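You operate a simulated robot arm through the tools that you are given. There is no shell and no other tool. Be economical: measure what you need, move in short steps, check, and stop when the job is done.

You are at the controls of a simulated two-armed robot. One attempt, no reset.

Task
Prime the skid pump with its hand pump till the glass shows FULL.
Fine: open the suction valve and the vent first; shut the vent after.

The check looks at the end state, three seconds after you hand in, the way a careful person would. Anything else that was tipped, shoved, dropped, spilled or broken makes it a failure.

Robot
Two 7-joint arms with fingered hands on one trunk, on a base that drives. Base frame: it is fixed to the floor where the robot stands at the start and does not move with it; the origin is under the middle of the robot, x ahead of it, y to its left, z up; the surface under the hand at the start is at about z = 0.6. Readings come in m, rad, newtons and seconds.
The left shoulder is at the start at [0.023, 0.124, 1.405], the right one opposite. With the tool pointing down near the work surface each hand reaches from about 0.1 to 0.36 m from the robot's upright axis, wherever it stands, measured 20 degrees to its own side. Places, roughly: delivery valve lever [0.5, -0.6, 1.2]; drain lever [0.4, -0.6, 0.8]; hand pump knob [0.3, -0.4, 0.8]; main switch [0.4, -1.5, 1]; suction valve lever [0.6, 0, 0.9]; vent lever [0.4, -0.6, 1]. Payload 3.6 kg a hand.
The TCP of each hand is the grasp point between the finger pads, 0.034 m short of the fingertips. In the tool frame z runs along the fingers and y along their closing line. The gripper opens to 0.116 m. The gripper's body begins 0.04 m behind the TCP. The gripper is a hand of 5 fingers: y runs from the thumb to the fingers, the wrist lies at [-0.016, -0.16, -0.164] in the tool frame, and closing takes about 1.5 s.
Orientation is that of the tool frame in the base frame, as a unit quaternion [w, x, y, z]. With the fingers straight down and the wrist toward the robot, the tool's x, y and z point along [0, 1, 0], [1, 0, 0] and [0, 0, -1] of the base frame.

Tools
- The arms move only by the tool drive_tool. It takes "left_plan", "right_plan" or both (then of equal length, played together; a hand with none holds still); each is a list of rows, each a list of 6 numbers: the shift along the tool's x, y, z in units of 50 mm (1.0 is 50 mm), then the turn, a rotation vector about the tool's x, y, z in units of 4 degrees (1.0 is 4 degrees). In form: [[x, y, z, wx, wy, wz], ...]. A call has 1 to 10 rows; each row shifts and turns the commanded pose from where the row before left it, along the tool's axes as they then stand. "left_grip" and "right_grip" are, for a hand that has rows, the opening in per cent of the stroke, from 0 (shut) to 100 (fully open), set as the call begins (left out, the last holds). A call with a number of a shift or a turn outside -1 to 1 is refused whole. Each row takes 0.2 s and may step no farther than 0.05 m and 0.15 rad from the row before; otherwise, or with a gripper value out of range, the whole call is refused. Where a pose cannot be reached the arm comes as near as it can. A force on the tool above 90 N (or 10 N above the force at the start of the call, whichever is more), or a blocked arm, ends the call early, and 0.2 s more pass. Each finger travels about 0.153 m/s and halts on what it meets, pressing with about 26 N; the grip force reading is that of the motor and also rises with nothing between the fingers. The clock runs only during rows and for 0.2 s after the last one: add rows that do not move to give the fingers time. It gives the time, the measured TCP pose, the force on the tool (base axes), the opening and the grip force at its end, in the units of the frame above (readings bear some noise), with the torque about the TCP (base axes, N m) and any sound that the robot's microphone picked up, and new pictures: "views" is both (left out), scene, wrist or none (wrist: the cameras of the hands that moved).
- Cameras (640 x 400 px; columns grow to the right, rows downward): "scene" is now at [0.0974, -0.0468, 1.5834]; the picture's right is [-0.53, -0.85, -0.00], its down [-0.48, 0.30, -0.82] and it looks along [0.70, -0.44, -0.57] (base axes); focal length 272 px, centre (320, 200). "left" rides on the left gripper at [-0.069, -0.134, -0.11] in its tool frame; the picture's right is [-0.77, -0.19, 0.61], its down [0.59, -0.58, 0.56] and it looks along [0.25, 0.80, 0.55] (tool axes); focal length 256 px, centre (320, 200). "right" rides on the right gripper at [0.069, -0.134, -0.11] in its tool frame; the picture's right is [-0.77, 0.19, -0.61], its down [-0.59, -0.58, 0.57] and it looks along [-0.25, 0.80, 0.55] (tool axes); focal length 256 px, centre (320, 200). There is no depth. A picture from a camera that has moved, and an enlarged one, comes with that camera's place and axes in the base frame and with its lens. The place of the scene camera against the robot may be out by one fixed shift of up to 0.018 m in any direction.
- lift_body(by): slides the trunk up (or, below 0, down) by that many m; the arms and the scene camera ride with it, the base frame stays. It gives what a move gives, with no picture.
- steer(legs): drives the robot by 1 to 6 legs, each [ahead, turn to the left] in m and rad, along the robot's own axes; the way and the turn of a leg run together, so that a leg with both is an arc; at most 1.5 m and 3.142 rad a leg. The arms and the cameras ride along, it lands a little off, and it stops where it bumps. It gives what a move gives, and a new picture of the scene camera.
- curl_fingers(index, middle, ring, little, thumb_bend, thumb_turn, hand): sets how far each is bent, from 0 (flat) to 1 (curled in); at 0.3 the hand is open as for a grip, at 0.7 the pads meet at the TCP. One left out holds its place. A second passes; each finger stops where it meets its share of the squeeze, and holds until it gets a number again. A gripper value or a shape takes the hand back. It gives what a move gives, with no picture; readings hold the bend of each and the force on index, middle, ring, little, thumb and palm. thumb_turn goes from beside the hand (0) to across from the fingers (1), as for a grip.
- preshape(shape, hand): the hand has 5 fingers and takes this shape, open, in about a second: jaw (thumb against the fingers, like two jaws); tri (thumb and two fingers); tip (a fingertip pinch); poke (one finger out to press); point (the index stretched); flat (the hand flat); cup (the hand cupped); fist (a fist). The gripper value then closes the fingers along that shape, each until it touches; the sizes above hold for jaw. It gives what a move gives, with no picture.
- pan_tilt(pan, tilt): turns the head with the scene camera to pan (to the left, within 1.501 rad either way) and tilt (down, from -0.506 to 1.204), counted from straight ahead of the robot. It gives what a move gives, and a new picture of the scene camera.
- zoom(camera, box): a new picture of the part [left, top, right, bottom] of that camera's present view, enlarged. No time passes.
- job_done(): hands the job in; it is judged then, once.

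Work in short steps. Places have to be worked out from the pictures, the camera data and where the tool is seen: move nearer, look again, correct. Check each grasp and each placing, and mend what went wrong. You have 120 turns and 260 pictures in all, those below and enlarged ones among them. Open the grippers and draw the arms clear of the work before you hand the job in, unless the task says otherwise; then end with one line.

The tools are called after "Request:" as name(argument=value, ...) on one line, values as JSON. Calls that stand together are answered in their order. drive_tool: Moves the arms, as the interface text tells. Its arguments: {"type":"object","properties":{"left_plan":{"type":"array","items":{"type":"array","items":{"type":"number"}}},"left_grip":{"type":"number"},"right_plan":{"type":"array","items":{"type":"array","items":{"type":"number"}}},"right_grip":{"type":"number"},"views":{"type":"string","enum":["both","scene","wrist","none"]}},"required":[]} The other tools are called the same way: lift_body (by) slides the trunk up or down; preshape (shape, hand) gives the hand a shape; curl_fingers (index, middle, ring, little, thumb_bend, thumb_turn, hand) moves the fingers one by one; steer (legs) drives the base; pan_tilt (pan, tilt) turns the head that bears the scene camera; zoom (camera, box) takes an enlarged picture of a part of a camera's view; job_done () hands the job in.

At the start:

```text
clock: 0.0
left_position: [0.6107, -0.0851, 1.4227]
left_orientation: [0.0, 0.707, 0.707, 0.0]
left_ft_force: [-0.2, 0.2, 0.0]
left_wrist_torque: [0.01, -0.01, 0.0]
left_width: 0.116
left_grip_force: 0.1
left_shape: jaw
left_bend: [0.3, 0.3, 0.3, 0.3, 0.3, 0.97]
left_finger forces: [0.0, 0.0, 0.0, 0.0, 0.0, 0.0]
right_position: [0.33, -0.4684, 1.2982]
right_orientation: [-0.001, 0.707, 0.707, 0.0]
right_ft_force: [-0.6, -0.2, -0.1]
right_wrist_torque: [0.0, 0.01, 0.01]
right_width: 0.1159
right_grip_force: 0.0
right_shape: jaw
right_bend: [0.3, 0.3, 0.3, 0.3, 0.3, 0.97]
right_finger forces: [0.1, 0.0, 0.0, 0.0, 0.0, 0.0]
trunk travel left (down, up): [-0.598, 0.164]
robot x, y, heading: [-0.0018, 0.0026, -0.004]
head pan, tilt: [-0.56, 0.604]
```

scene: 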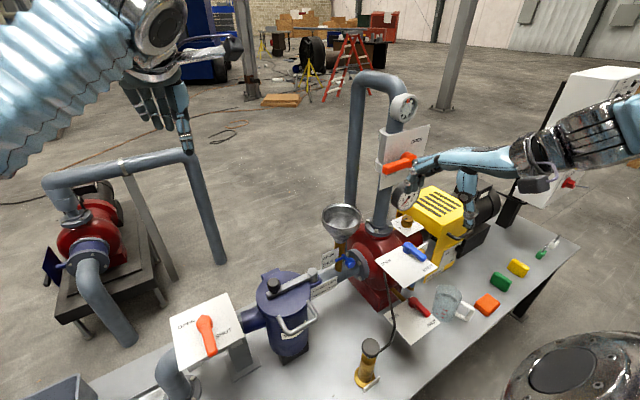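
right: 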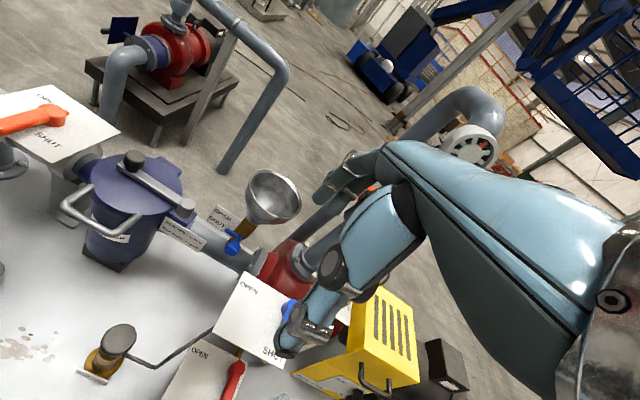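
left: 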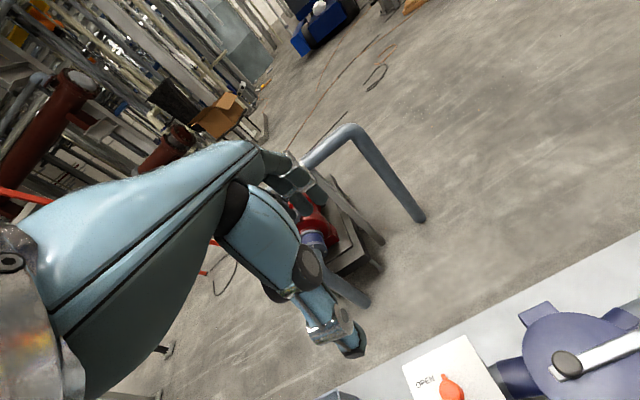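

The scene shows a skid with suction valve (left, orange lever), vent (blue lever), drain (red), hand pump (brass) and delivery valve. I zoom in to read the labels.

Request:
zoom(camera="scene", box=[150, 270, 330, 390])

Request:
zoom(camera="scene", box=[310, 190, 480, 300])

Request:
zoom(camera="scene", box=[330, 280, 500, 400])

Request:
zoom(camera="right", box=[160, 160, 400, 400])

```text
3.33 times, centred on (240, 330) of scene
camera zoom: at [0.0974, -0.0468, 1.5834], right [-0.53, -0.85, 0.0], down [-0.48, 0.3, -0.82], along [0.7, -0.44, -0.57], focal length 905 px, centre (587, -233)
```

zoom: 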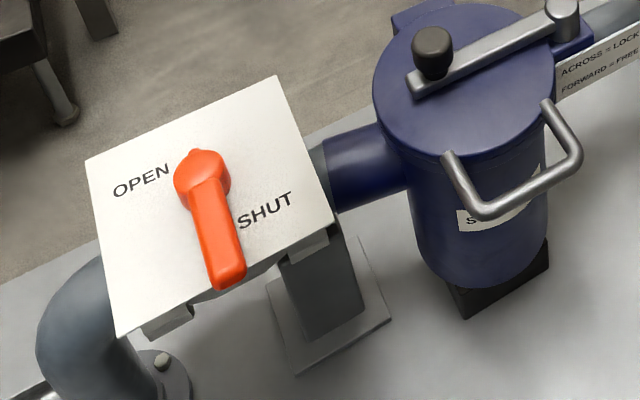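

```text
3.64 times, centred on (395, 245) of scene
camera zoom: at [0.0974, -0.0468, 1.5834], right [-0.53, -0.85, 0.0], down [-0.48, 0.3, -0.82], along [0.7, -0.44, -0.57], focal length 988 px, centre (47, 36)
```

zoom: 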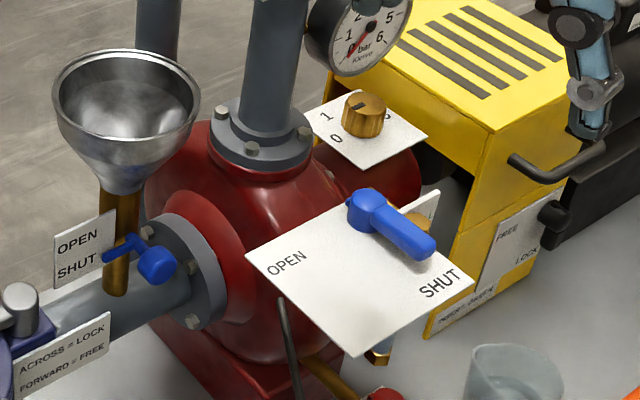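

```text
3.33 times, centred on (415, 340) of scene
camera zoom: at [0.0974, -0.0468, 1.5834], right [-0.53, -0.85, 0.0], down [-0.48, 0.3, -0.82], along [0.7, -0.44, -0.57], focal length 905 px, centre (3, -267)
```

zoom: 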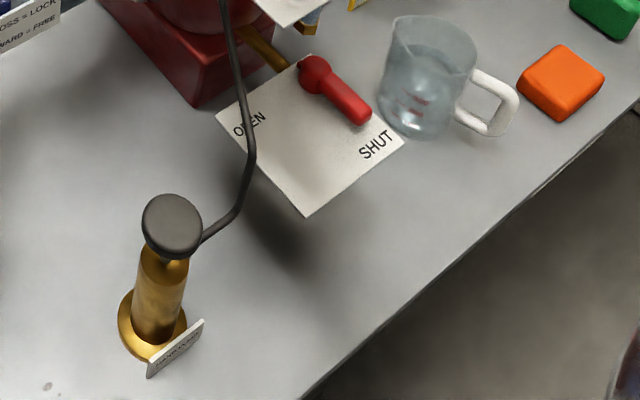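

```text
1.67 times, centred on (280, 280) of right
camera zoom: at [0.1959, -0.3979, 1.4086], right [0.19, -0.77, 0.61], down [-0.58, -0.59, -0.56], along [0.79, -0.25, -0.56], focal length 427 px, centre (387, 67)
```

zoom: 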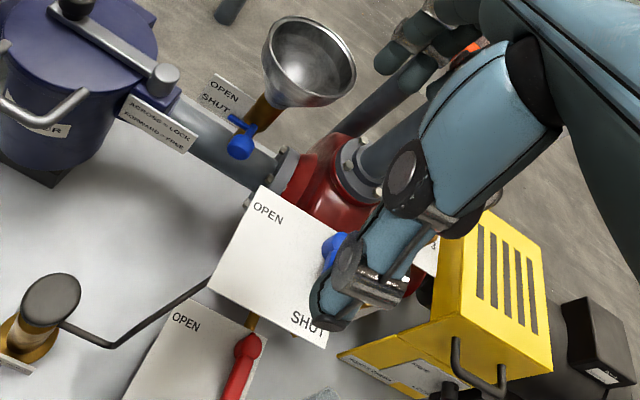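

I'll check the delivery valve, yellow guard labels and look for the sight glass, and the hand pump label.

Request:
zoom(camera="scene", box=[370, 80, 490, 220])

Request:
zoom(camera="scene", box=[300, 200, 380, 300])

Request:
pan_tilt(pan=-0.9, tilt=0.9)

Request:
pan_tilt(pan=-0.3, tilt=0.95)

```text
2.86 times, centred on (430, 150) of scene
camera zoom: at [0.0974, -0.0468, 1.5834], right [-0.53, -0.85, 0.0], down [-0.48, 0.3, -0.82], along [0.7, -0.44, -0.57], focal length 776 px, centre (6, 343)
```

zoom: 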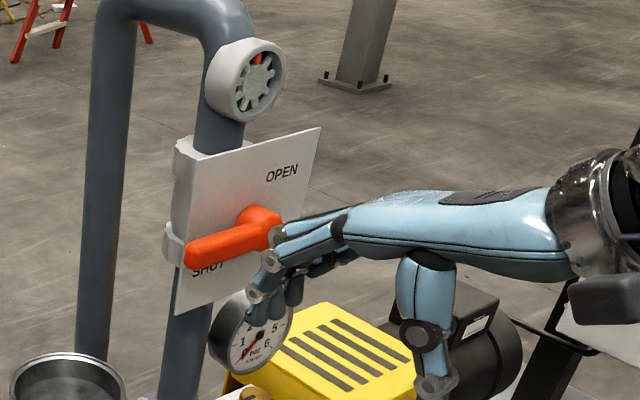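

```text
4.00 times, centred on (340, 250) of scene
camera zoom: at [0.0974, -0.0468, 1.5834], right [-0.53, -0.85, 0.0], down [-0.48, 0.3, -0.82], along [0.7, -0.44, -0.57], focal length 1086 px, centre (240, 0)
```

zoom: 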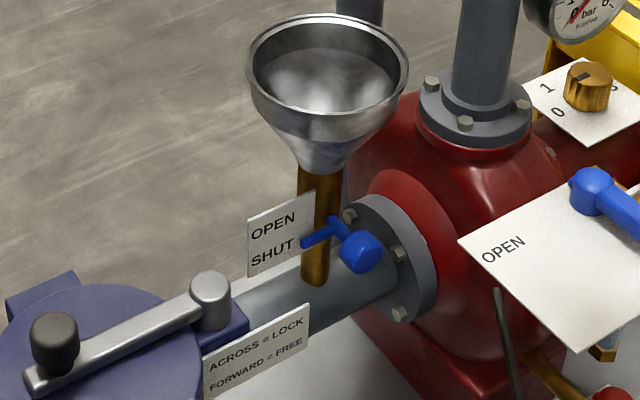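

```text
clock: 0.8
left_position: [0.6099, -0.0845, 1.4235]
left_orientation: [0.0, 0.707, 0.707, 0.0]
left_ft_force: [0.1, -0.5, -0.7]
left_wrist_torque: [0.02, 0.01, -0.01]
left_width: 0.1159
left_grip_force: 0.0
left_shape: jaw
left_bend: [0.3, 0.3, 0.3, 0.3, 0.3, 0.97]
left_finger forces: [0.0, 0.0, 0.0, 0.1, 0.0, 0.0]
right_position: [0.3306, -0.4671, 1.2981]
right_orientation: [-0.001, 0.706, 0.708, -0.001]
right_ft_force: [0.0, 0.1, -0.4]
right_wrist_torque: [0.0, -0.01, 0.01]
right_width: 0.116
right_grip_force: 0.1
right_shape: jaw
right_bend: [0.3, 0.3, 0.3, 0.3, 0.3, 0.97]
right_finger forces: [0.0, 0.1, 0.0, 0.0, 0.1, 0.0]
trunk travel left (down, up): [-0.598, 0.164]
robot x, y, heading: [0.001, -0.0001, 0.001]
head pan, tilt: [-0.901, 0.901]
camera scene: at [0.0697, -0.0589, 1.5591], right [-0.78, -0.62, 0.0], down [-0.49, 0.61, -0.62], along [0.39, -0.49, -0.78], focal length 272 px, centre (320, 200)
```

scene: 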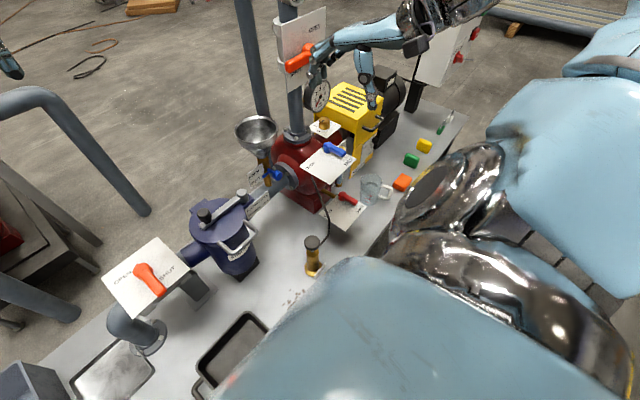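

```text
clock: 1.8
left_position: [0.61, -0.0839, 1.4239]
left_orientation: [0.0, 0.708, 0.707, 0.0]
left_ft_force: [-0.8, 0.6, 0.0]
left_wrist_torque: [0.0, 0.02, -0.01]
left_width: 0.1161
left_grip_force: 0.1
left_shape: jaw
left_bend: [0.3, 0.3, 0.3, 0.3, 0.3, 0.97]
left_finger forces: [0.0, 0.0, 0.0, 0.0, 0.1, 0.0]
right_position: [0.3299, -0.4672, 1.298]
right_orientation: [-0.001, 0.706, 0.708, -0.001]
right_ft_force: [-0.4, -0.3, -0.1]
right_wrist_torque: [-0.03, 0.03, -0.01]
right_width: 0.116
right_grip_force: 0.2
right_shape: jaw
right_bend: [0.3, 0.3, 0.3, 0.3, 0.3, 0.97]
right_finger forces: [0.0, 0.0, 0.0, 0.1, 0.0, 0.0]
trunk travel left (down, up): [-0.598, 0.164]
robot x, y, heading: [0.0003, 0.0005, -0.002]
head pan, tilt: [-0.3, 0.949]
camera scene: at [0.0921, -0.0214, 1.5554], right [-0.3, -0.95, 0.0], down [-0.78, 0.24, -0.58], along [0.56, -0.17, -0.81], focal length 272 px, centre (320, 200)
```

scene: 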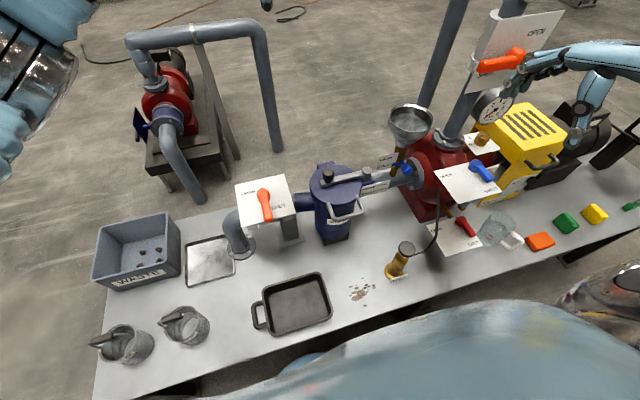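

Look closer at the region around the vent and hand pump for the glass.

Request:
zoom(camera="scene", box=[380, 100, 540, 200])

Request:
zoom(camera="scene", box=[340, 190, 540, 310])

Request:
zoom(camera="scene", box=[220, 150, 420, 275])

```text
4.00 times, centred on (460, 150) of scene
camera zoom: at [0.0921, -0.0214, 1.5554], right [-0.3, -0.95, 0.0], down [-0.78, 0.24, -0.58], along [0.56, -0.17, -0.81], focal length 1086 px, centre (-240, 400)
```

zoom: 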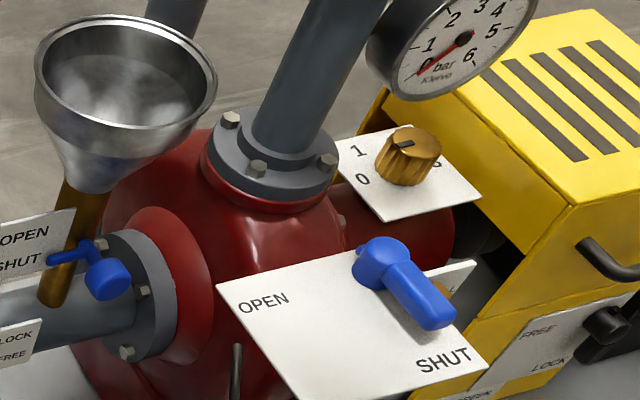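

```text
3.20 times, centred on (440, 250) of scene
camera zoom: at [0.0921, -0.0214, 1.5554], right [-0.3, -0.95, 0.0], down [-0.78, 0.24, -0.58], along [0.56, -0.17, -0.81], focal length 869 px, centre (-64, 40)
```

zoom: 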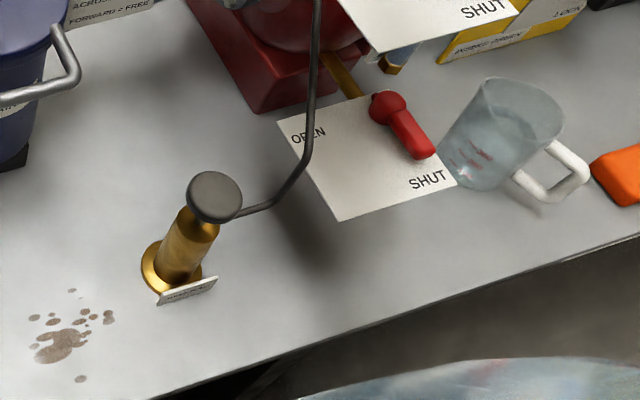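

```text
3.20 times, centred on (320, 212) of scene
camera zoom: at [0.0921, -0.0214, 1.5554], right [-0.3, -0.95, 0.0], down [-0.78, 0.24, -0.58], along [0.56, -0.17, -0.81], focal length 869 px, centre (320, 160)
```

zoom: 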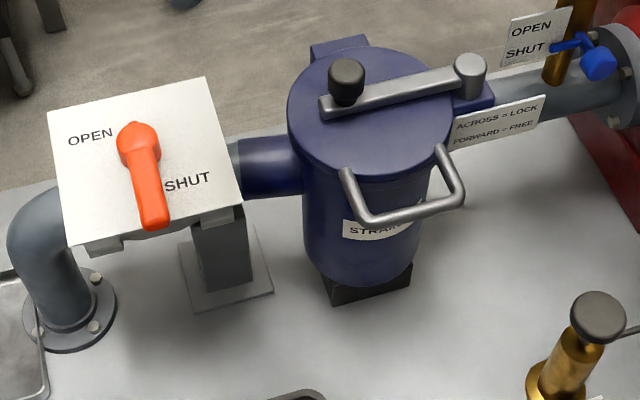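

Suction pivot is about (0.62, 0, 0.9) with the lever pointing -x (SHUT); OPEN is +y. Vent at about (0.46, -0.59, 1.0) pointing -x (SHUT), OPEN also +y. I lower the trunk for reach and look again.

Request:
lift_body(by=-0.2)

Request:
pan_tilt(pan=-0.6, tilt=0.65)

Request:
zoom(camera="left", box=[0, 0, 640, 400])

```text
clock: 4.0
left_position: [0.6092, -0.085, 1.224]
left_orientation: [0.0, 0.707, 0.707, 0.0]
left_ft_force: [0.3, -0.1, 0.1]
left_wrist_torque: [0.03, -0.01, -0.05]
left_width: 0.116
left_grip_force: 0.0
left_shape: jaw
left_bend: [0.3, 0.3, 0.3, 0.3, 0.3, 0.97]
left_finger forces: [0.0, 0.1, 0.0, 0.0, 0.1, 0.0]
right_position: [0.3325, -0.4672, 1.0955]
right_orientation: [-0.006, 0.706, 0.708, -0.005]
right_ft_force: [-0.2, -0.5, 1.2]
right_wrist_torque: [0.01, 0.0, -0.01]
right_width: 0.116
right_grip_force: 0.0
right_shape: jaw
right_bend: [0.3, 0.3, 0.3, 0.3, 0.3, 0.97]
right_finger forces: [0.1, 0.1, 0.0, 0.0, 0.0, 0.1]
trunk travel left (down, up): [-0.398, 0.364]
robot x, y, heading: [0.0012, 0.0012, -0.002]
head pan, tilt: [-0.3, 0.949]
```

```text
clock: 4.8
left_position: [0.6087, -0.0841, 1.2237]
left_orientation: [0.0, 0.707, 0.707, -0.001]
left_ft_force: [-0.4, -0.2, 0.0]
left_wrist_torque: [-0.01, 0.0, 0.0]
left_width: 0.1159
left_grip_force: 0.1
left_shape: jaw
left_bend: [0.3, 0.3, 0.3, 0.3, 0.3, 0.97]
left_finger forces: [0.0, 0.0, 0.0, 0.1, 0.1, 0.0]
right_position: [0.3327, -0.4677, 1.0941]
right_orientation: [-0.004, 0.707, 0.707, -0.004]
right_ft_force: [0.9, 0.2, -0.3]
right_wrist_torque: [0.01, 0.0, 0.04]
right_width: 0.1159
right_grip_force: 0.1
right_shape: jaw
right_bend: [0.3, 0.3, 0.3, 0.3, 0.3, 0.97]
right_finger forces: [0.0, 0.0, 0.1, 0.1, 0.0, 0.0]
trunk travel left (down, up): [-0.398, 0.364]
robot x, y, heading: [-0.0001, 0.0023, 0.0]
head pan, tilt: [-0.6, 0.649]
camera scene: at [0.1237, -0.0488, 1.3782], right [-0.56, -0.83, 0.0], down [-0.5, 0.34, -0.8], along [0.66, -0.45, -0.61], focal length 272 px, centre (320, 200)
```

scene: 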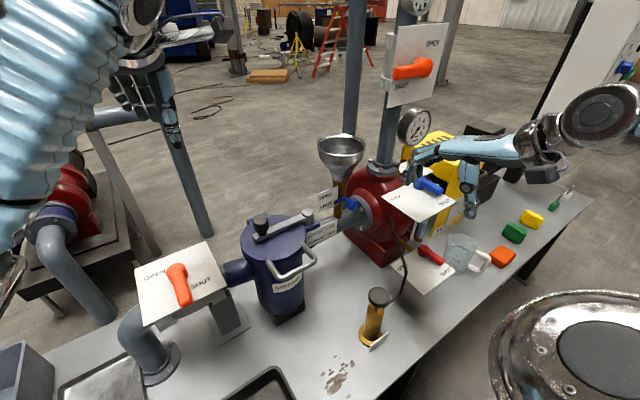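

```text
1.00 times, centred on (320, 200) of left (not enlarged: the box is as wide or as high as the picture)
camera zoom: at [0.4759, -0.1532, 1.3348], right [-0.19, -0.77, -0.61], down [-0.58, 0.59, -0.56], along [0.79, 0.25, -0.55], focal length 256 px, centre (320, 200)
```

zoom: 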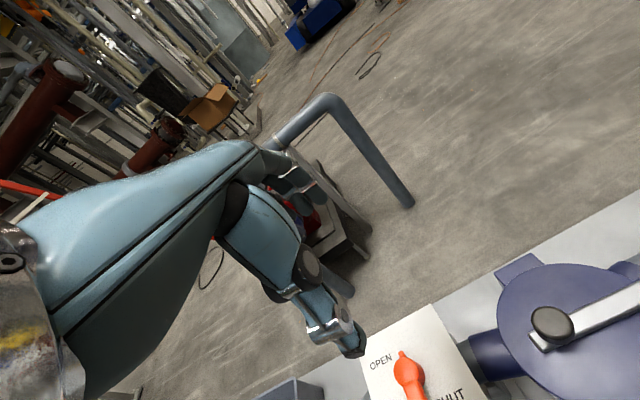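

I zoom in on the suction lever and vent from this new height, to triangulate.

Request:
zoom(camera="scene", box=[120, 230, 280, 330])

Request:
zoom(camera="scene", box=[340, 170, 500, 270])

Request:
zoom(camera="left", box=[340, 280, 500, 400])

Request:
zoom(camera="right", box=[0, 0, 640, 400])

```text
4.00 times, centred on (200, 280) of scene
camera zoom: at [0.1237, -0.0488, 1.3782], right [-0.56, -0.83, 0.0], down [-0.5, 0.34, -0.8], along [0.66, -0.45, -0.61], focal length 1086 px, centre (800, -120)
```

zoom: 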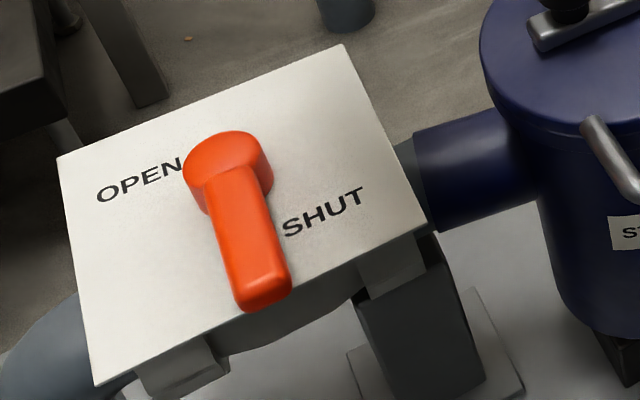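

```text
4.00 times, centred on (420, 220) of scene
camera zoom: at [0.1237, -0.0488, 1.3782], right [-0.56, -0.83, 0.0], down [-0.5, 0.34, -0.8], along [0.66, -0.45, -0.61], focal length 1086 px, centre (-80, 120)
```

zoom: 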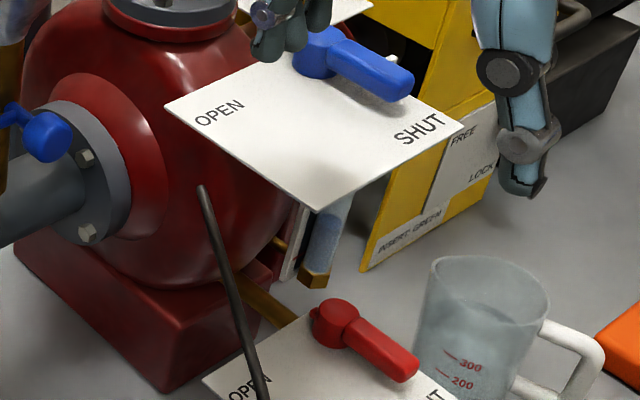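

```text
3.33 times, centred on (420, 340) of left
camera zoom: at [0.4759, -0.1532, 1.3348], right [-0.19, -0.77, -0.61], down [-0.58, 0.59, -0.56], along [0.79, 0.25, -0.55], focal length 853 px, centre (-13, -267)
```

zoom: 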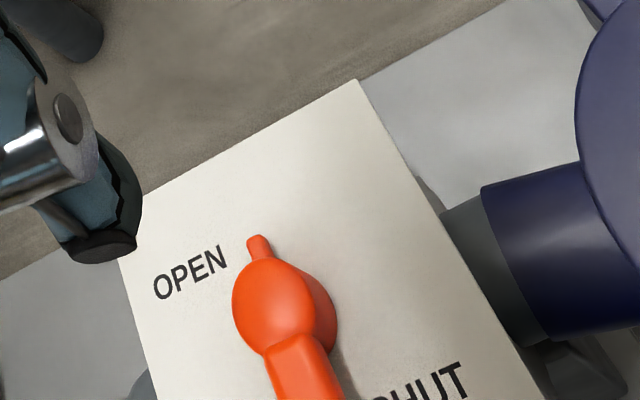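

```text
1.00 times, centred on (320, 200) of right (not enlarged: the box is as wide or as high as the picture)
camera zoom: at [0.1997, -0.398, 1.2065], right [0.2, -0.77, 0.61], down [-0.58, -0.59, -0.56], along [0.79, -0.25, -0.56], focal length 256 px, centre (320, 200)
```

zoom: 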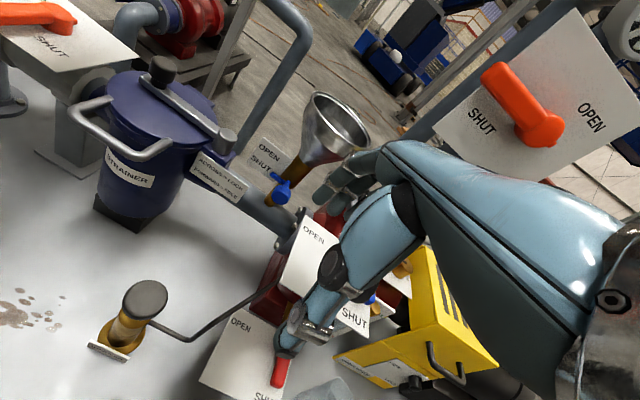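

Suction lever: pivot ≈ (0.62, 0, 0.90), tip ≈ (0.525, 0, 0.88). I close the left hand and bring it down to a hover on the -y side of the lever.

Request:
drive_tool(left_plan=[[-0.064, -0.236, 0.816, 0, 0, 0], [-0.064, -0.236, 0.816, 0, 0, 0], [-0.064, -0.236, 0.816, 0, 0, 0], [-0.064, -0.236, 0.816, 0, 0, 0], [-0.064, -0.236, 0.816, 0, 0, 0], [0, 0, 0, 0, 0, 0], [0, 0, 0, 0, 0, 0]], left_grip=0)

Request:
pan_tilt(pan=-0.1, tilt=0.75)

```text
clock: 6.4
left_position: [0.5506, -0.0984, 1.0196]
left_orientation: [0.0, 0.708, 0.706, 0.001]
left_ft_force: [0.4, -0.3, 0.0]
left_wrist_torque: [0.02, -0.01, 0.0]
left_width: 0.0001
left_grip_force: 0.0
left_shape: jaw
left_bend: [0.7, 0.7, 0.69, 0.73, 0.7, 1.0]
left_finger forces: [0.0, 0.1, 0.1, 0.1, 0.1, 0.0]
right_position: [0.3317, -0.4667, 1.096]
right_orientation: [-0.004, 0.707, 0.708, -0.005]
right_ft_force: [0.9, -0.7, -0.2]
right_wrist_torque: [-0.04, 0.01, -0.01]
right_width: 0.1161
right_grip_force: 0.0
right_shape: jaw
right_bend: [0.3, 0.3, 0.3, 0.3, 0.3, 0.97]
right_finger forces: [0.1, 0.0, 0.1, 0.0, 0.0, 0.0]
trunk travel left (down, up): [-0.398, 0.364]
robot x, y, heading: [0.0048, 0.0004, -0.003]
head pan, tilt: [-0.6, 0.649]
camera scene: at [0.1235, -0.0488, 1.3783], right [-0.56, -0.83, 0.0], down [-0.5, 0.34, -0.8], along [0.66, -0.45, -0.6], focal length 272 px, centre (320, 200)
camera left: at [0.4164, -0.1683, 1.1311], right [-0.19, -0.77, -0.61], down [-0.58, 0.59, -0.56], along [0.8, 0.25, -0.55], focal length 256 px, centre (320, 200)
```

scene: 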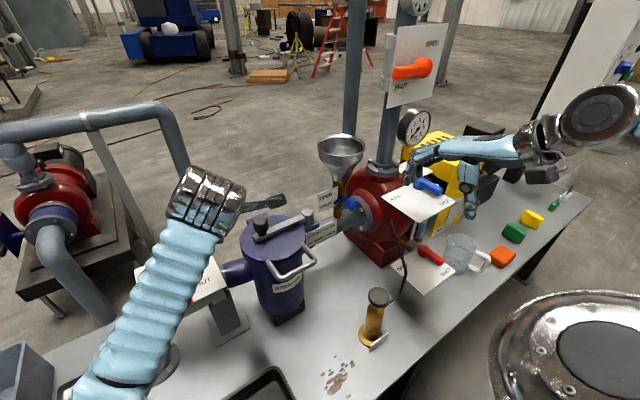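
left: 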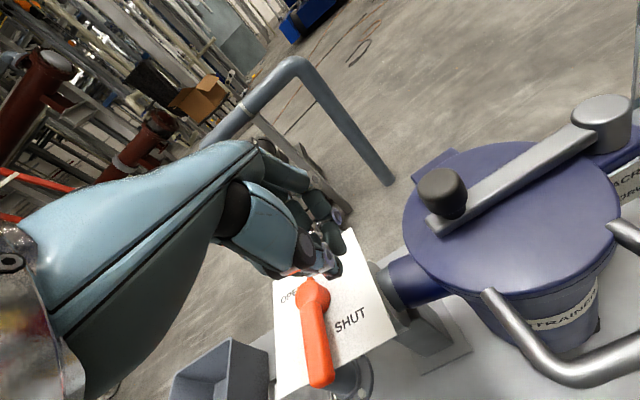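

```text
clock: 7.3
left_position: [0.5503, -0.0993, 1.02]
left_orientation: [-0.001, 0.707, 0.707, 0.001]
left_ft_force: [0.5, 0.4, -0.4]
left_wrist_torque: [0.0, 0.0, 0.04]
left_width: 0.0001
left_grip_force: 0.1
left_shape: jaw
left_bend: [0.7, 0.7, 0.69, 0.73, 0.7, 1.0]
left_finger forces: [0.0, 0.0, 0.0, 0.0, 0.0, 0.0]
right_position: [0.332, -0.4669, 1.0937]
right_orientation: [-0.005, 0.706, 0.708, -0.005]
right_ft_force: [0.4, -0.1, 0.3]
right_wrist_torque: [-0.02, -0.03, 0.0]
right_width: 0.1155
right_grip_force: 0.0
right_shape: jaw
right_bend: [0.3, 0.3, 0.3, 0.3, 0.3, 0.97]
right_finger forces: [0.0, 0.1, 0.0, 0.0, 0.0, 0.0]
trunk travel left (down, up): [-0.398, 0.364]
robot x, y, heading: [0.0037, 0.0003, 0.001]
head pan, tilt: [-0.099, 0.75]
camera scene: at [0.1345, -0.0081, 1.3697], right [-0.1, -0.99, 0.0], down [-0.68, 0.07, -0.73], along [0.73, -0.07, -0.68], focal length 272 px, centre (320, 200)
```

scene: 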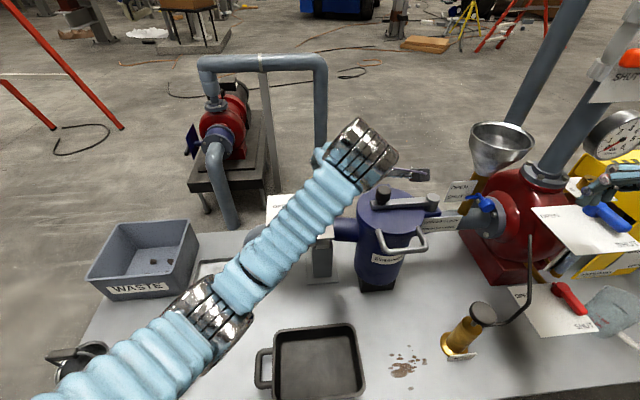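

The left fingers hover on the SHUT side, clear of the strainer lid. I descend beside the lever, shifting slightly toward it for lid clearance.

Request:
drive_tool(left_plan=[[0.2, 0, 0.7, 0, 0, 0], [0.1, 0, 0.7, 0, 0, 0], [0, 0, 0.65, 0, 0, 0]], views="wrist")

```text
clock: 8.1
left_position: [0.5508, -0.0851, 0.917]
left_orientation: [0.0, 0.707, 0.707, 0.0]
left_ft_force: [0.7, 1.0, 0.0]
left_wrist_torque: [-0.02, -0.02, 0.0]
left_width: 0.0002
left_grip_force: 0.1
left_shape: jaw
left_bend: [0.7, 0.7, 0.69, 0.73, 0.7, 1.0]
left_finger forces: [0.0, 0.0, 0.1, 0.0, 0.0, 0.0]
right_position: [0.3315, -0.468, 1.0949]
right_orientation: [-0.005, 0.707, 0.708, -0.005]
right_ft_force: [0.3, 0.0, 0.5]
right_wrist_torque: [0.02, 0.0, -0.05]
right_width: 0.116
right_grip_force: 0.1
right_shape: jaw
right_bend: [0.3, 0.3, 0.3, 0.3, 0.3, 0.97]
right_finger forces: [0.0, 0.0, 0.0, 0.0, 0.0, 0.0]
trunk travel left (down, up): [-0.398, 0.364]
robot x, y, heading: [0.0007, -0.0001, 0.002]
head pan, tilt: [-0.099, 0.75]
camera left: at [0.4172, -0.1543, 1.0276], right [-0.19, -0.77, -0.61], down [-0.58, 0.59, -0.57], along [0.8, 0.25, -0.55], focal length 256 px, centre (320, 200)
```

left: 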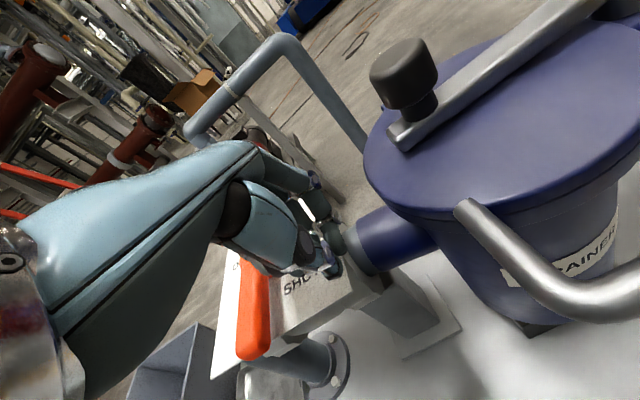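

Request:
zoom(camera="left", box=[200, 160, 420, 400])

```text
1.67 times, centred on (310, 280) of left
camera zoom: at [0.4172, -0.1543, 1.0276], right [-0.19, -0.77, -0.61], down [-0.58, 0.59, -0.57], along [0.8, 0.25, -0.55], focal length 427 px, centre (337, 67)
```

zoom: 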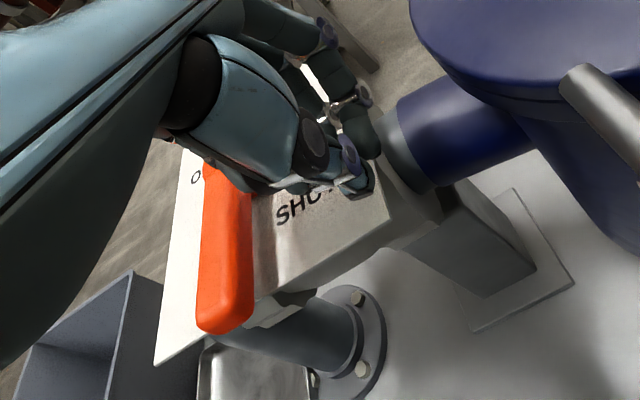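

The tips sit over the plate beside the lever. I go down another centimetre, feeling for contact with the plate.

Request:
drive_tool(left_plan=[[0, 0, 0.12, 0, 0, 0], [0, 0, 0.12, 0, 0, 0]], views="wrist")

```text
clock: 8.7
left_position: [0.5516, -0.0857, 0.9049]
left_orientation: [0.0, 0.708, 0.707, 0.001]
left_ft_force: [-0.7, 0.8, -0.5]
left_wrist_torque: [0.0, 0.01, 0.02]
left_width: 0.0
left_grip_force: 0.0
left_shape: jaw
left_bend: [0.7, 0.7, 0.69, 0.73, 0.7, 1.0]
left_finger forces: [0.0, 0.1, 0.0, 0.0, 0.0, 0.0]
right_position: [0.3321, -0.4673, 1.0954]
right_orientation: [-0.005, 0.707, 0.707, -0.004]
right_ft_force: [0.1, 0.0, 0.0]
right_wrist_torque: [0.01, -0.01, 0.01]
right_width: 0.1159
right_grip_force: 0.0
right_shape: jaw
right_bend: [0.3, 0.3, 0.3, 0.3, 0.3, 0.97]
right_finger forces: [0.0, 0.0, 0.1, 0.0, 0.0, 0.1]
trunk travel left (down, up): [-0.398, 0.364]
robot x, y, heading: [-0.0011, -0.0016, 0.004]
head pan, tilt: [-0.099, 0.75]
camera left: at [0.4169, -0.1543, 1.0158], right [-0.19, -0.77, -0.61], down [-0.58, 0.59, -0.56], along [0.8, 0.25, -0.55], focal length 256 px, centre (320, 200)
```

left: 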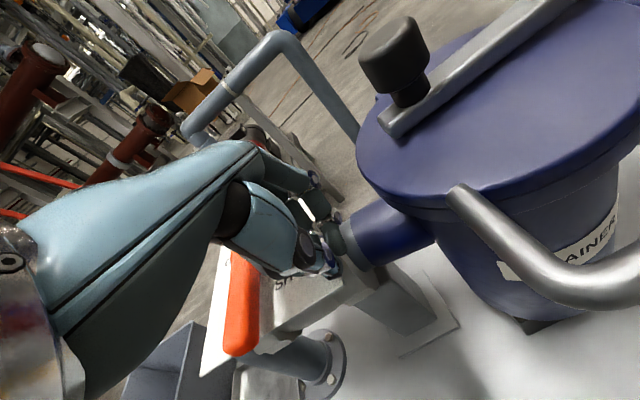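

Now I push toward +y (OPEN side) in small steps and watch the force.

Request:
drive_tool(left_plan=[[0.3, 0, 0, 0, 0, 0], [0.3, 0, 0, 0, 0, 0], [0.3, 0, 0, 0, 0, 0], [0.3, 0, 0, 0, 0, 0]], views="wrist")

```text
clock: 9.7
left_position: [0.5493, -0.0266, 0.9056]
left_orientation: [0.0, 0.707, 0.707, 0.0]
left_ft_force: [-3.0, -3.8, 2.6]
left_wrist_torque: [0.06, -0.06, -0.03]
left_width: 0.0001
left_grip_force: 0.0
left_shape: jaw
left_bend: [0.7, 0.7, 0.69, 0.73, 0.7, 1.0]
left_finger forces: [0.0, 0.0, 5.5, 0.0, 0.1, 0.0]
right_position: [0.3321, -0.4682, 1.0946]
right_orientation: [-0.005, 0.707, 0.708, -0.004]
right_ft_force: [-0.1, 0.4, -0.4]
right_wrist_torque: [-0.01, -0.01, 0.0]
right_width: 0.1158
right_grip_force: 0.0
right_shape: jaw
right_bend: [0.3, 0.3, 0.3, 0.3, 0.3, 0.97]
right_finger forces: [0.0, 0.0, 0.0, 0.1, 0.0, 0.1]
trunk travel left (down, up): [-0.398, 0.364]
robot x, y, heading: [-0.0014, 0.0025, -0.005]
head pan, tilt: [-0.099, 0.75]
camera left: at [0.416, -0.0945, 1.0165], right [-0.19, -0.77, -0.61], down [-0.58, 0.59, -0.57], along [0.8, 0.25, -0.55], focal length 256 px, centre (320, 200)
```

left: 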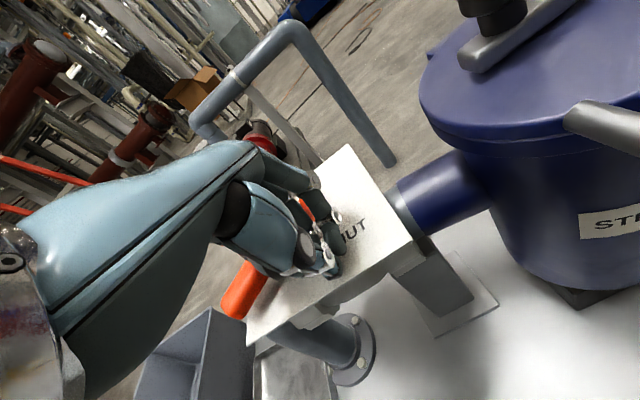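

The lever is turning with a small force (ring finger contact). I continue along the arc: +y, then +x.

Request:
drive_tool(left_plan=[[0.3, 0, 0, 0, 0, 0], [0.3, 0.05, 0, 0, 0, 0], [0.25, 0.2, 0, 0, 0, 0], [0.15, 0.25, 0, 0, 0, 0]], views="wrist")

```text
clock: 10.7
left_position: [0.5678, 0.0193, 0.9127]
left_orientation: [0.004, 0.709, 0.705, 0.002]
left_ft_force: [-40.4, -8.8, 23.3]
left_wrist_torque: [0.1, 0.09, 0.09]
left_width: 0.0
left_grip_force: 0.0
left_shape: jaw
left_bend: [0.7, 0.71, 0.71, 0.73, 0.7, 1.0]
left_finger forces: [6.6, 30.5, 8.3, 0.0, 0.0, 0.0]
right_position: [0.3251, -0.4697, 1.096]
right_orientation: [-0.003, 0.707, 0.707, -0.002]
right_ft_force: [0.0, 0.8, 1.3]
right_wrist_torque: [0.03, 0.0, -0.01]
right_width: 0.1162
right_grip_force: 0.1
right_shape: jaw
right_bend: [0.3, 0.3, 0.3, 0.3, 0.3, 0.97]
right_finger forces: [0.0, 0.0, 0.0, 0.0, 0.0, 0.1]
trunk travel left (down, up): [-0.398, 0.364]
robot x, y, heading: [0.0005, 0.0011, -0.002]
head pan, tilt: [-0.099, 0.75]
camera left: at [0.4334, -0.0478, 1.0226], right [-0.19, -0.77, -0.61], down [-0.57, 0.59, -0.57], along [0.8, 0.24, -0.55], focal length 256 px, centre (320, 200)
```

left: 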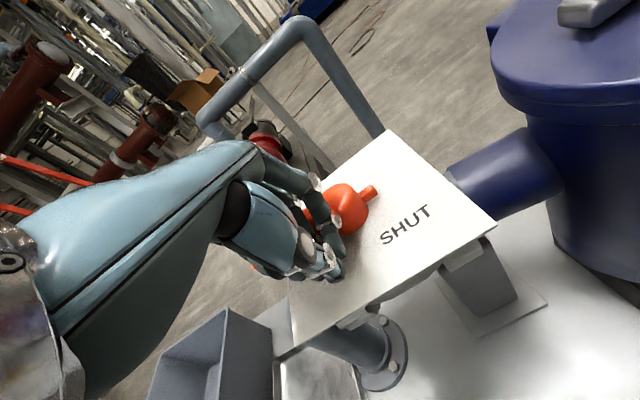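

The index/middle press near the hub now, with poor leverage. I ease back in x, move farther +y toward the lever's tip, then look.

Request:
drive_tool(left_plan=[[0, -0.4, 0, 0, 0, 0], [0.4, -0.1, 0, 0, 0, 0], [0.4, 0, 0, 0, 0, 0]], views="wrist")

Request:
zoom(camera="left", box=[220, 100, 480, 320])

```text
clock: 11.5
left_position: [0.5525, 0.0591, 0.9042]
left_orientation: [-0.002, 0.706, 0.708, -0.001]
left_ft_force: [-0.3, 0.2, -0.1]
left_wrist_torque: [0.02, -0.03, -0.03]
left_width: 0.0023
left_grip_force: 0.1
left_shape: jaw
left_bend: [0.7, 0.7, 0.69, 0.73, 0.7, 1.0]
left_finger forces: [0.0, 0.2, 0.0, 0.1, 0.0, 0.0]
right_position: [0.3339, -0.4682, 1.0936]
right_orientation: [-0.007, 0.707, 0.707, -0.006]
right_ft_force: [0.5, 0.3, 1.1]
right_wrist_torque: [-0.03, 0.03, 0.0]
right_width: 0.116
right_grip_force: 0.0
right_shape: jaw
right_bend: [0.3, 0.3, 0.3, 0.3, 0.3, 0.97]
right_finger forces: [0.1, 0.0, 0.0, 0.0, 0.0, 0.0]
trunk travel left (down, up): [-0.398, 0.364]
robot x, y, heading: [0.0008, 0.0022, 0.0]
head pan, tilt: [-0.099, 0.75]
stopped in row 3 (right hand): the arm was blocked; the commanded pose is now the measured one
camera left: at [0.4194, -0.0106, 1.0159], right [-0.19, -0.77, -0.61], down [-0.58, 0.59, -0.56], along [0.79, 0.25, -0.56], focal length 256 px, centre (320, 200)
```

left: 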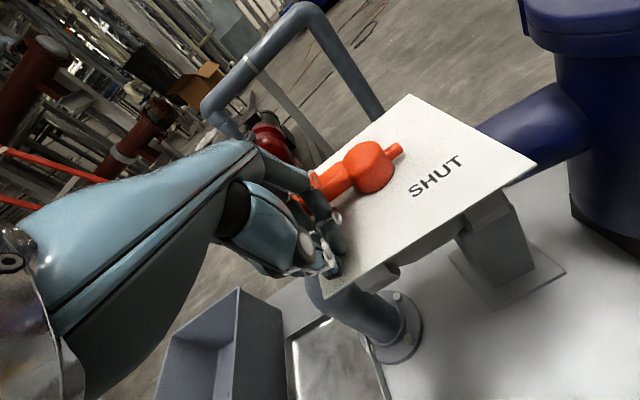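

```text
1.82 times, centred on (350, 210) of left
camera zoom: at [0.4194, -0.0106, 1.0159], right [-0.19, -0.77, -0.61], down [-0.58, 0.59, -0.56], along [0.79, 0.25, -0.56], focal length 465 px, centre (266, 182)
```

zoom: 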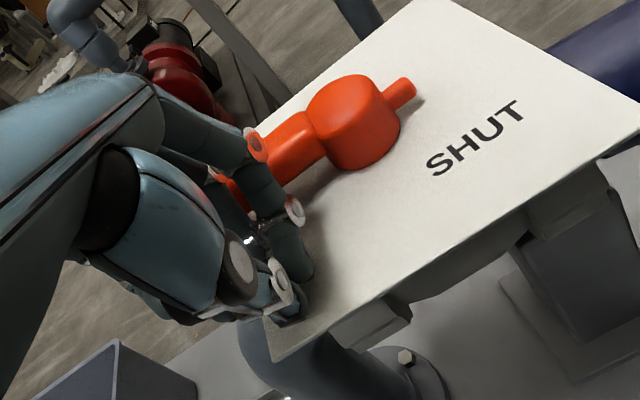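

The lever looks nearly parallel to the plate's edge (≈90°). I press gently in +x near its outer end to be sure it's against the stop.

Request:
drive_tool(left_plan=[[0, 0.25, 0, 0, 0, 0], [0, 0.2, 0, 0, 0, 0], [0, 0.15, 0, 0, 0, 0]], views="wrist")

```text
clock: 12.3
left_position: [0.5718, 0.0575, 0.9111]
left_orientation: [0.001, 0.707, 0.707, 0.003]
left_ft_force: [-56.0, 3.2, 22.4]
left_wrist_torque: [0.25, 0.15, 0.46]
left_width: 0.0028
left_grip_force: 0.0
left_shape: jaw
left_bend: [0.7, 0.71, 0.71, 0.73, 0.7, 1.0]
left_finger forces: [13.6, 32.2, 12.5, 0.0, 0.0, 0.1]
right_position: [0.3199, -0.4697, 1.0986]
right_orientation: [-0.004, 0.708, 0.706, -0.001]
right_ft_force: [0.7, 0.2, 0.4]
right_wrist_torque: [0.03, -0.01, -0.01]
right_width: 0.1159
right_grip_force: 0.1
right_shape: jaw
right_bend: [0.3, 0.3, 0.3, 0.3, 0.3, 0.97]
right_finger forces: [0.0, 0.0, 0.0, 0.1, 0.1, 0.0]
trunk travel left (down, up): [-0.398, 0.364]
robot x, y, heading: [-0.0007, 0.0042, 0.005]
head pan, tilt: [-0.099, 0.75]
camera left: at [0.4369, -0.012, 1.0215], right [-0.18, -0.77, -0.61], down [-0.57, 0.59, -0.57], along [0.8, 0.25, -0.55], focal length 256 px, centre (320, 200)
```

left: 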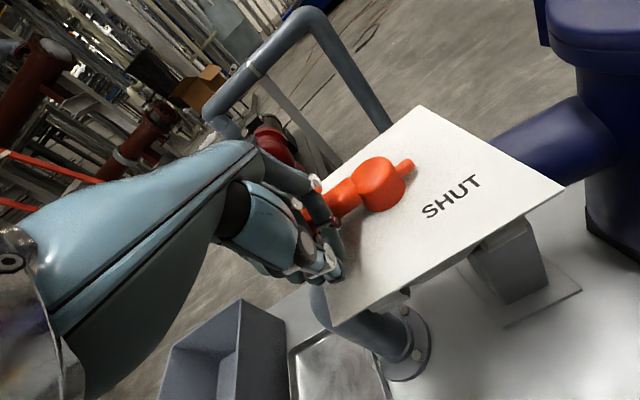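

It resists with 56 N: at the stop. I back the left hand off and raise it clear to view the lever.

Request:
drive_tool(left_plan=[[0, -0.8, 0, 0, 0, 0], [0, -0.6, -0.6, 0, 0, 0], [0.4, -0.5, -1, 0, 0, 0], [1, -0.5, -0.8, 0, 0, 0], [1, 0, -0.8, 0, 0, 0]], views="both")

Request:
zoom(camera="scene", box=[220, 170, 400, 290])

```text
refused: row 3 steps farther than a row can; nothing moved
```

```text
3.33 times, centred on (310, 230) of scene
camera zoom: at [0.1188, -0.0077, 1.3719], right [-0.1, -1.0, 0.0], down [-0.67, 0.07, -0.74], along [0.74, -0.07, -0.67], focal length 905 px, centre (353, 100)
```

zoom: 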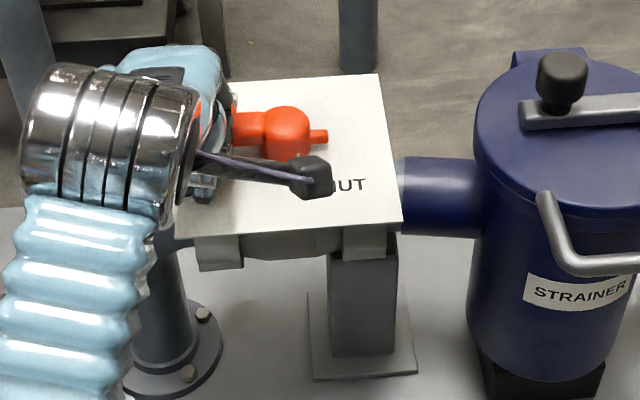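

The lever now lies straight along the plate (open). I retry the retreat with legal steps.

Request:
drive_tool(left_plan=[[0, -0.8, 0, 0, 0, 0], [0, -0.6, -0.6, 0, 0, 0], [0.3, -0.4, -0.8, 0, 0, 0], [0.7, -0.3, -0.6, 0, 0, 0], [0.7, 0, -0.6, 0, 0, 0]], views="scene")

Request:
zoom(camera="scene", box=[220, 170, 400, 290])

Request:
pan_tilt(pan=-0.8, tilt=0.7)

Request:
zoom(camera="scene", box=[250, 130, 450, 260])

```text
clock: 13.5
left_position: [0.4767, 0.1437, 1.0347]
left_orientation: [-0.003, 0.706, 0.708, -0.001]
left_ft_force: [-0.7, -0.7, -0.4]
left_wrist_torque: [-0.05, -0.01, -0.04]
left_width: 0.0001
left_grip_force: 0.0
left_shape: jaw
left_bend: [0.7, 0.7, 0.69, 0.73, 0.7, 1.0]
left_finger forces: [0.0, 0.0, 0.0, 0.0, 0.0, 0.1]
right_position: [0.3335, -0.466, 1.0937]
right_orientation: [-0.006, 0.707, 0.707, -0.005]
right_ft_force: [-0.2, 0.9, -0.4]
right_wrist_torque: [0.01, 0.02, -0.02]
right_width: 0.1161
right_grip_force: 0.1
right_shape: jaw
right_bend: [0.3, 0.3, 0.3, 0.3, 0.3, 0.97]
right_finger forces: [0.0, 0.1, 0.0, 0.0, 0.1, 0.0]
trunk travel left (down, up): [-0.398, 0.364]
robot x, y, heading: [-0.0024, 0.0005, -0.005]
head pan, tilt: [-0.099, 0.75]
camera scene: at [0.1356, -0.0071, 1.3696], right [-0.1, -1.0, 0.0], down [-0.68, 0.07, -0.73], along [0.73, -0.07, -0.68], focal length 272 px, centre (320, 200)
```

scene: 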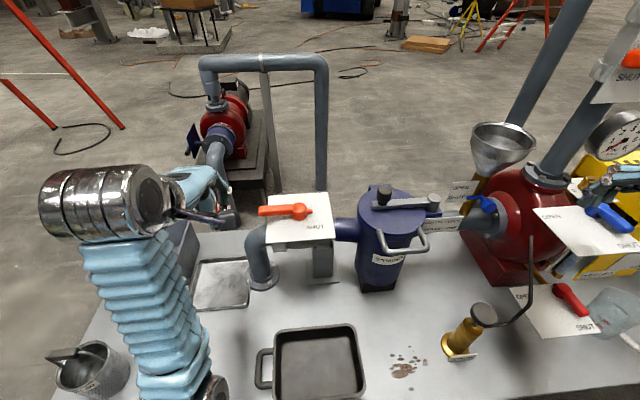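

```text
3.33 times, centred on (310, 230) of scene
camera zoom: at [0.1356, -0.0071, 1.3696], right [-0.1, -1.0, 0.0], down [-0.68, 0.07, -0.73], along [0.73, -0.07, -0.68], focal length 905 px, centre (353, 100)
```

zoom: 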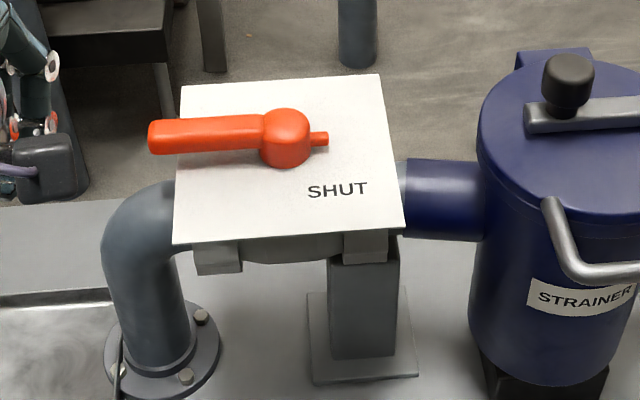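

```text
clock: 14.6
left_position: [0.4767, 0.1424, 1.0351]
left_orientation: [-0.002, 0.706, 0.708, -0.001]
left_ft_force: [-0.7, 0.8, 0.2]
left_wrist_torque: [-0.01, 0.03, 0.01]
left_width: 0.0
left_grip_force: 0.0
left_shape: jaw
left_bend: [0.7, 0.7, 0.69, 0.73, 0.7, 1.0]
left_finger forces: [0.0, 0.1, 0.0, 0.1, 0.0, 0.0]
right_position: [0.3335, -0.4683, 1.0941]
right_orientation: [-0.005, 0.707, 0.707, -0.006]
right_ft_force: [-1.2, -0.2, 0.0]
right_wrist_torque: [-0.01, -0.03, -0.03]
right_width: 0.1161
right_grip_force: 0.1
right_shape: jaw
right_bend: [0.3, 0.3, 0.3, 0.3, 0.3, 0.97]
right_finger forces: [0.0, 0.0, 0.0, 0.1, 0.0, 0.0]
trunk travel left (down, up): [-0.398, 0.364]
robot x, y, heading: [0.0022, 0.0034, 0.006]
head pan, tilt: [-0.799, 0.7]
camera scene: at [0.1122, -0.0604, 1.3739], right [-0.72, -0.7, 0.0], down [-0.45, 0.46, -0.76], along [0.53, -0.55, -0.64], focal length 272 px, centre (320, 200)
```

scene: 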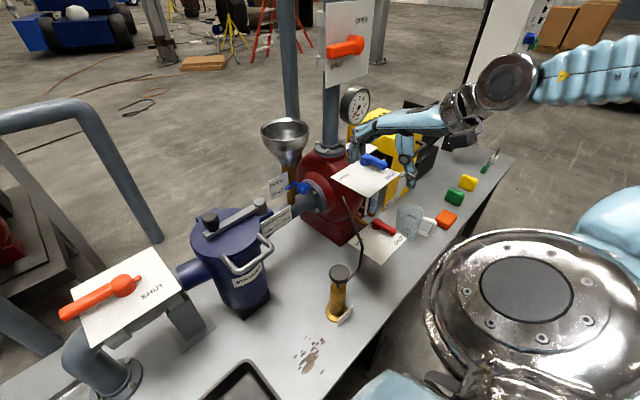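

```text
3.08 times, centred on (350, 195) of scene
camera zoom: at [0.1122, -0.0604, 1.3739], right [-0.72, -0.7, 0.0], down [-0.45, 0.46, -0.76], along [0.53, -0.55, -0.64], focal length 836 px, centre (228, 215)
```

zoom: 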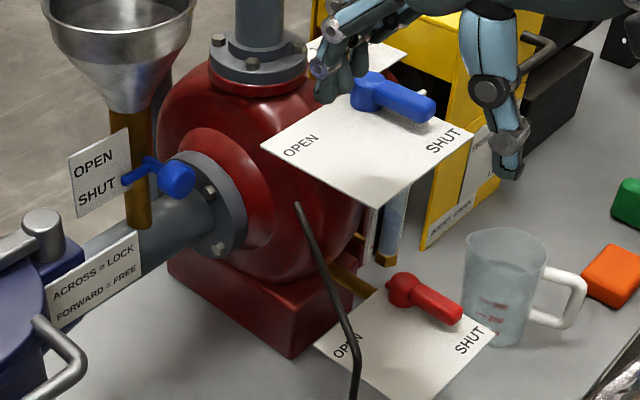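

Suction is fully open. The vent (pivot ≈ (0.483, -0.63, 0.965), plate z≈0.945) is too far for the right arm from here, so I will shift the base about 0.3 m to the right. First I tuck the left hand back.

Request:
drive_tool(left_plan=[[0.3, -0.9, 0, 0, 0, 0], [0.3, -0.9, 0, 0, 0, 0], [0.3, -0.9, 0, 0, 0, 0], [0.3, -0.8, 0, 0, 0, 0]], views="none")

Request:
steer(legs=[[-0.35, 0], [0, -1.571], [0.3, 0]])

```text
clock: 15.6
left_position: [0.4527, 0.192, 1.0157]
left_orientation: [-0.002, 0.706, 0.708, -0.002]
left_ft_force: [-0.1, 0.4, -0.1]
left_wrist_torque: [-0.02, -0.03, 0.0]
left_width: 0.0
left_grip_force: 0.0
left_shape: jaw
left_bend: [0.7, 0.7, 0.69, 0.73, 0.7, 1.0]
left_finger forces: [0.0, 0.0, 0.0, 0.0, 0.0, 0.0]
left hand out of reach, approached as far as the arm can: row 1, 2, 3, 4
right_position: [0.3323, -0.4682, 1.0935]
right_orientation: [-0.007, 0.707, 0.708, -0.004]
right_ft_force: [-0.3, 0.2, 0.0]
right_wrist_torque: [0.07, -0.01, 0.03]
right_width: 0.1155
right_grip_force: 0.1
right_shape: jaw
right_bend: [0.3, 0.3, 0.3, 0.3, 0.3, 0.97]
right_finger forces: [0.1, 0.0, 0.0, 0.1, 0.0, 0.0]
trunk travel left (down, up): [-0.398, 0.364]
robot x, y, heading: [0.0007, -0.0028, -0.001]
head pan, tilt: [-0.799, 0.7]
```

```text
clock: 23.4
left_position: [-0.166, -0.7576, 1.016]
left_orientation: [-0.002, 1.0, -0.009, 0.002]
left_ft_force: [0.1, 0.2, -0.7]
left_wrist_torque: [0.02, -0.01, 0.02]
left_width: 0.0
left_grip_force: 0.0
left_shape: jaw
left_bend: [0.7, 0.7, 0.69, 0.73, 0.7, 1.0]
left_finger forces: [0.1, 0.0, 0.0, 0.0, 0.1, 0.0]
right_position: [-0.8237, -0.6241, 1.094]
right_orientation: [-0.009, 1.0, -0.011, 0.002]
right_ft_force: [0.1, -0.4, -0.1]
right_wrist_torque: [0.01, -0.03, 0.03]
right_width: 0.1161
right_grip_force: 0.0
right_shape: jaw
right_bend: [0.3, 0.3, 0.3, 0.3, 0.3, 0.97]
right_finger forces: [0.1, 0.0, 0.1, 0.1, 0.1, 0.0]
trunk travel left (down, up): [-0.398, 0.364]
robot x, y, heading: [-0.3496, -0.3005, -1.587]
head pan, tilt: [-0.799, 0.7]
camera scene: at [-0.4033, -0.4016, 1.3739], right [-0.68, 0.73, 0.0], down [0.47, 0.44, -0.76], along [-0.56, -0.52, -0.64], focal length 272 px, centre (320, 200)
```

scene: 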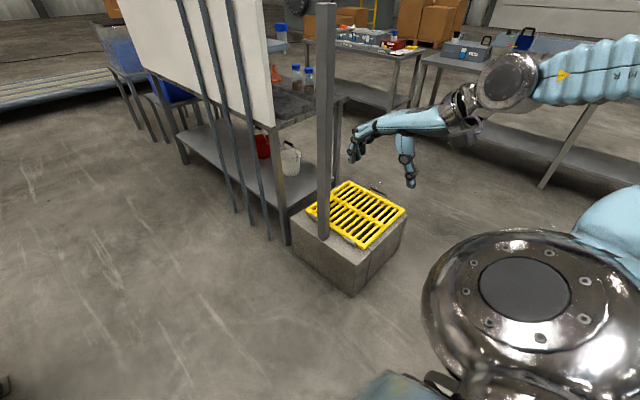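

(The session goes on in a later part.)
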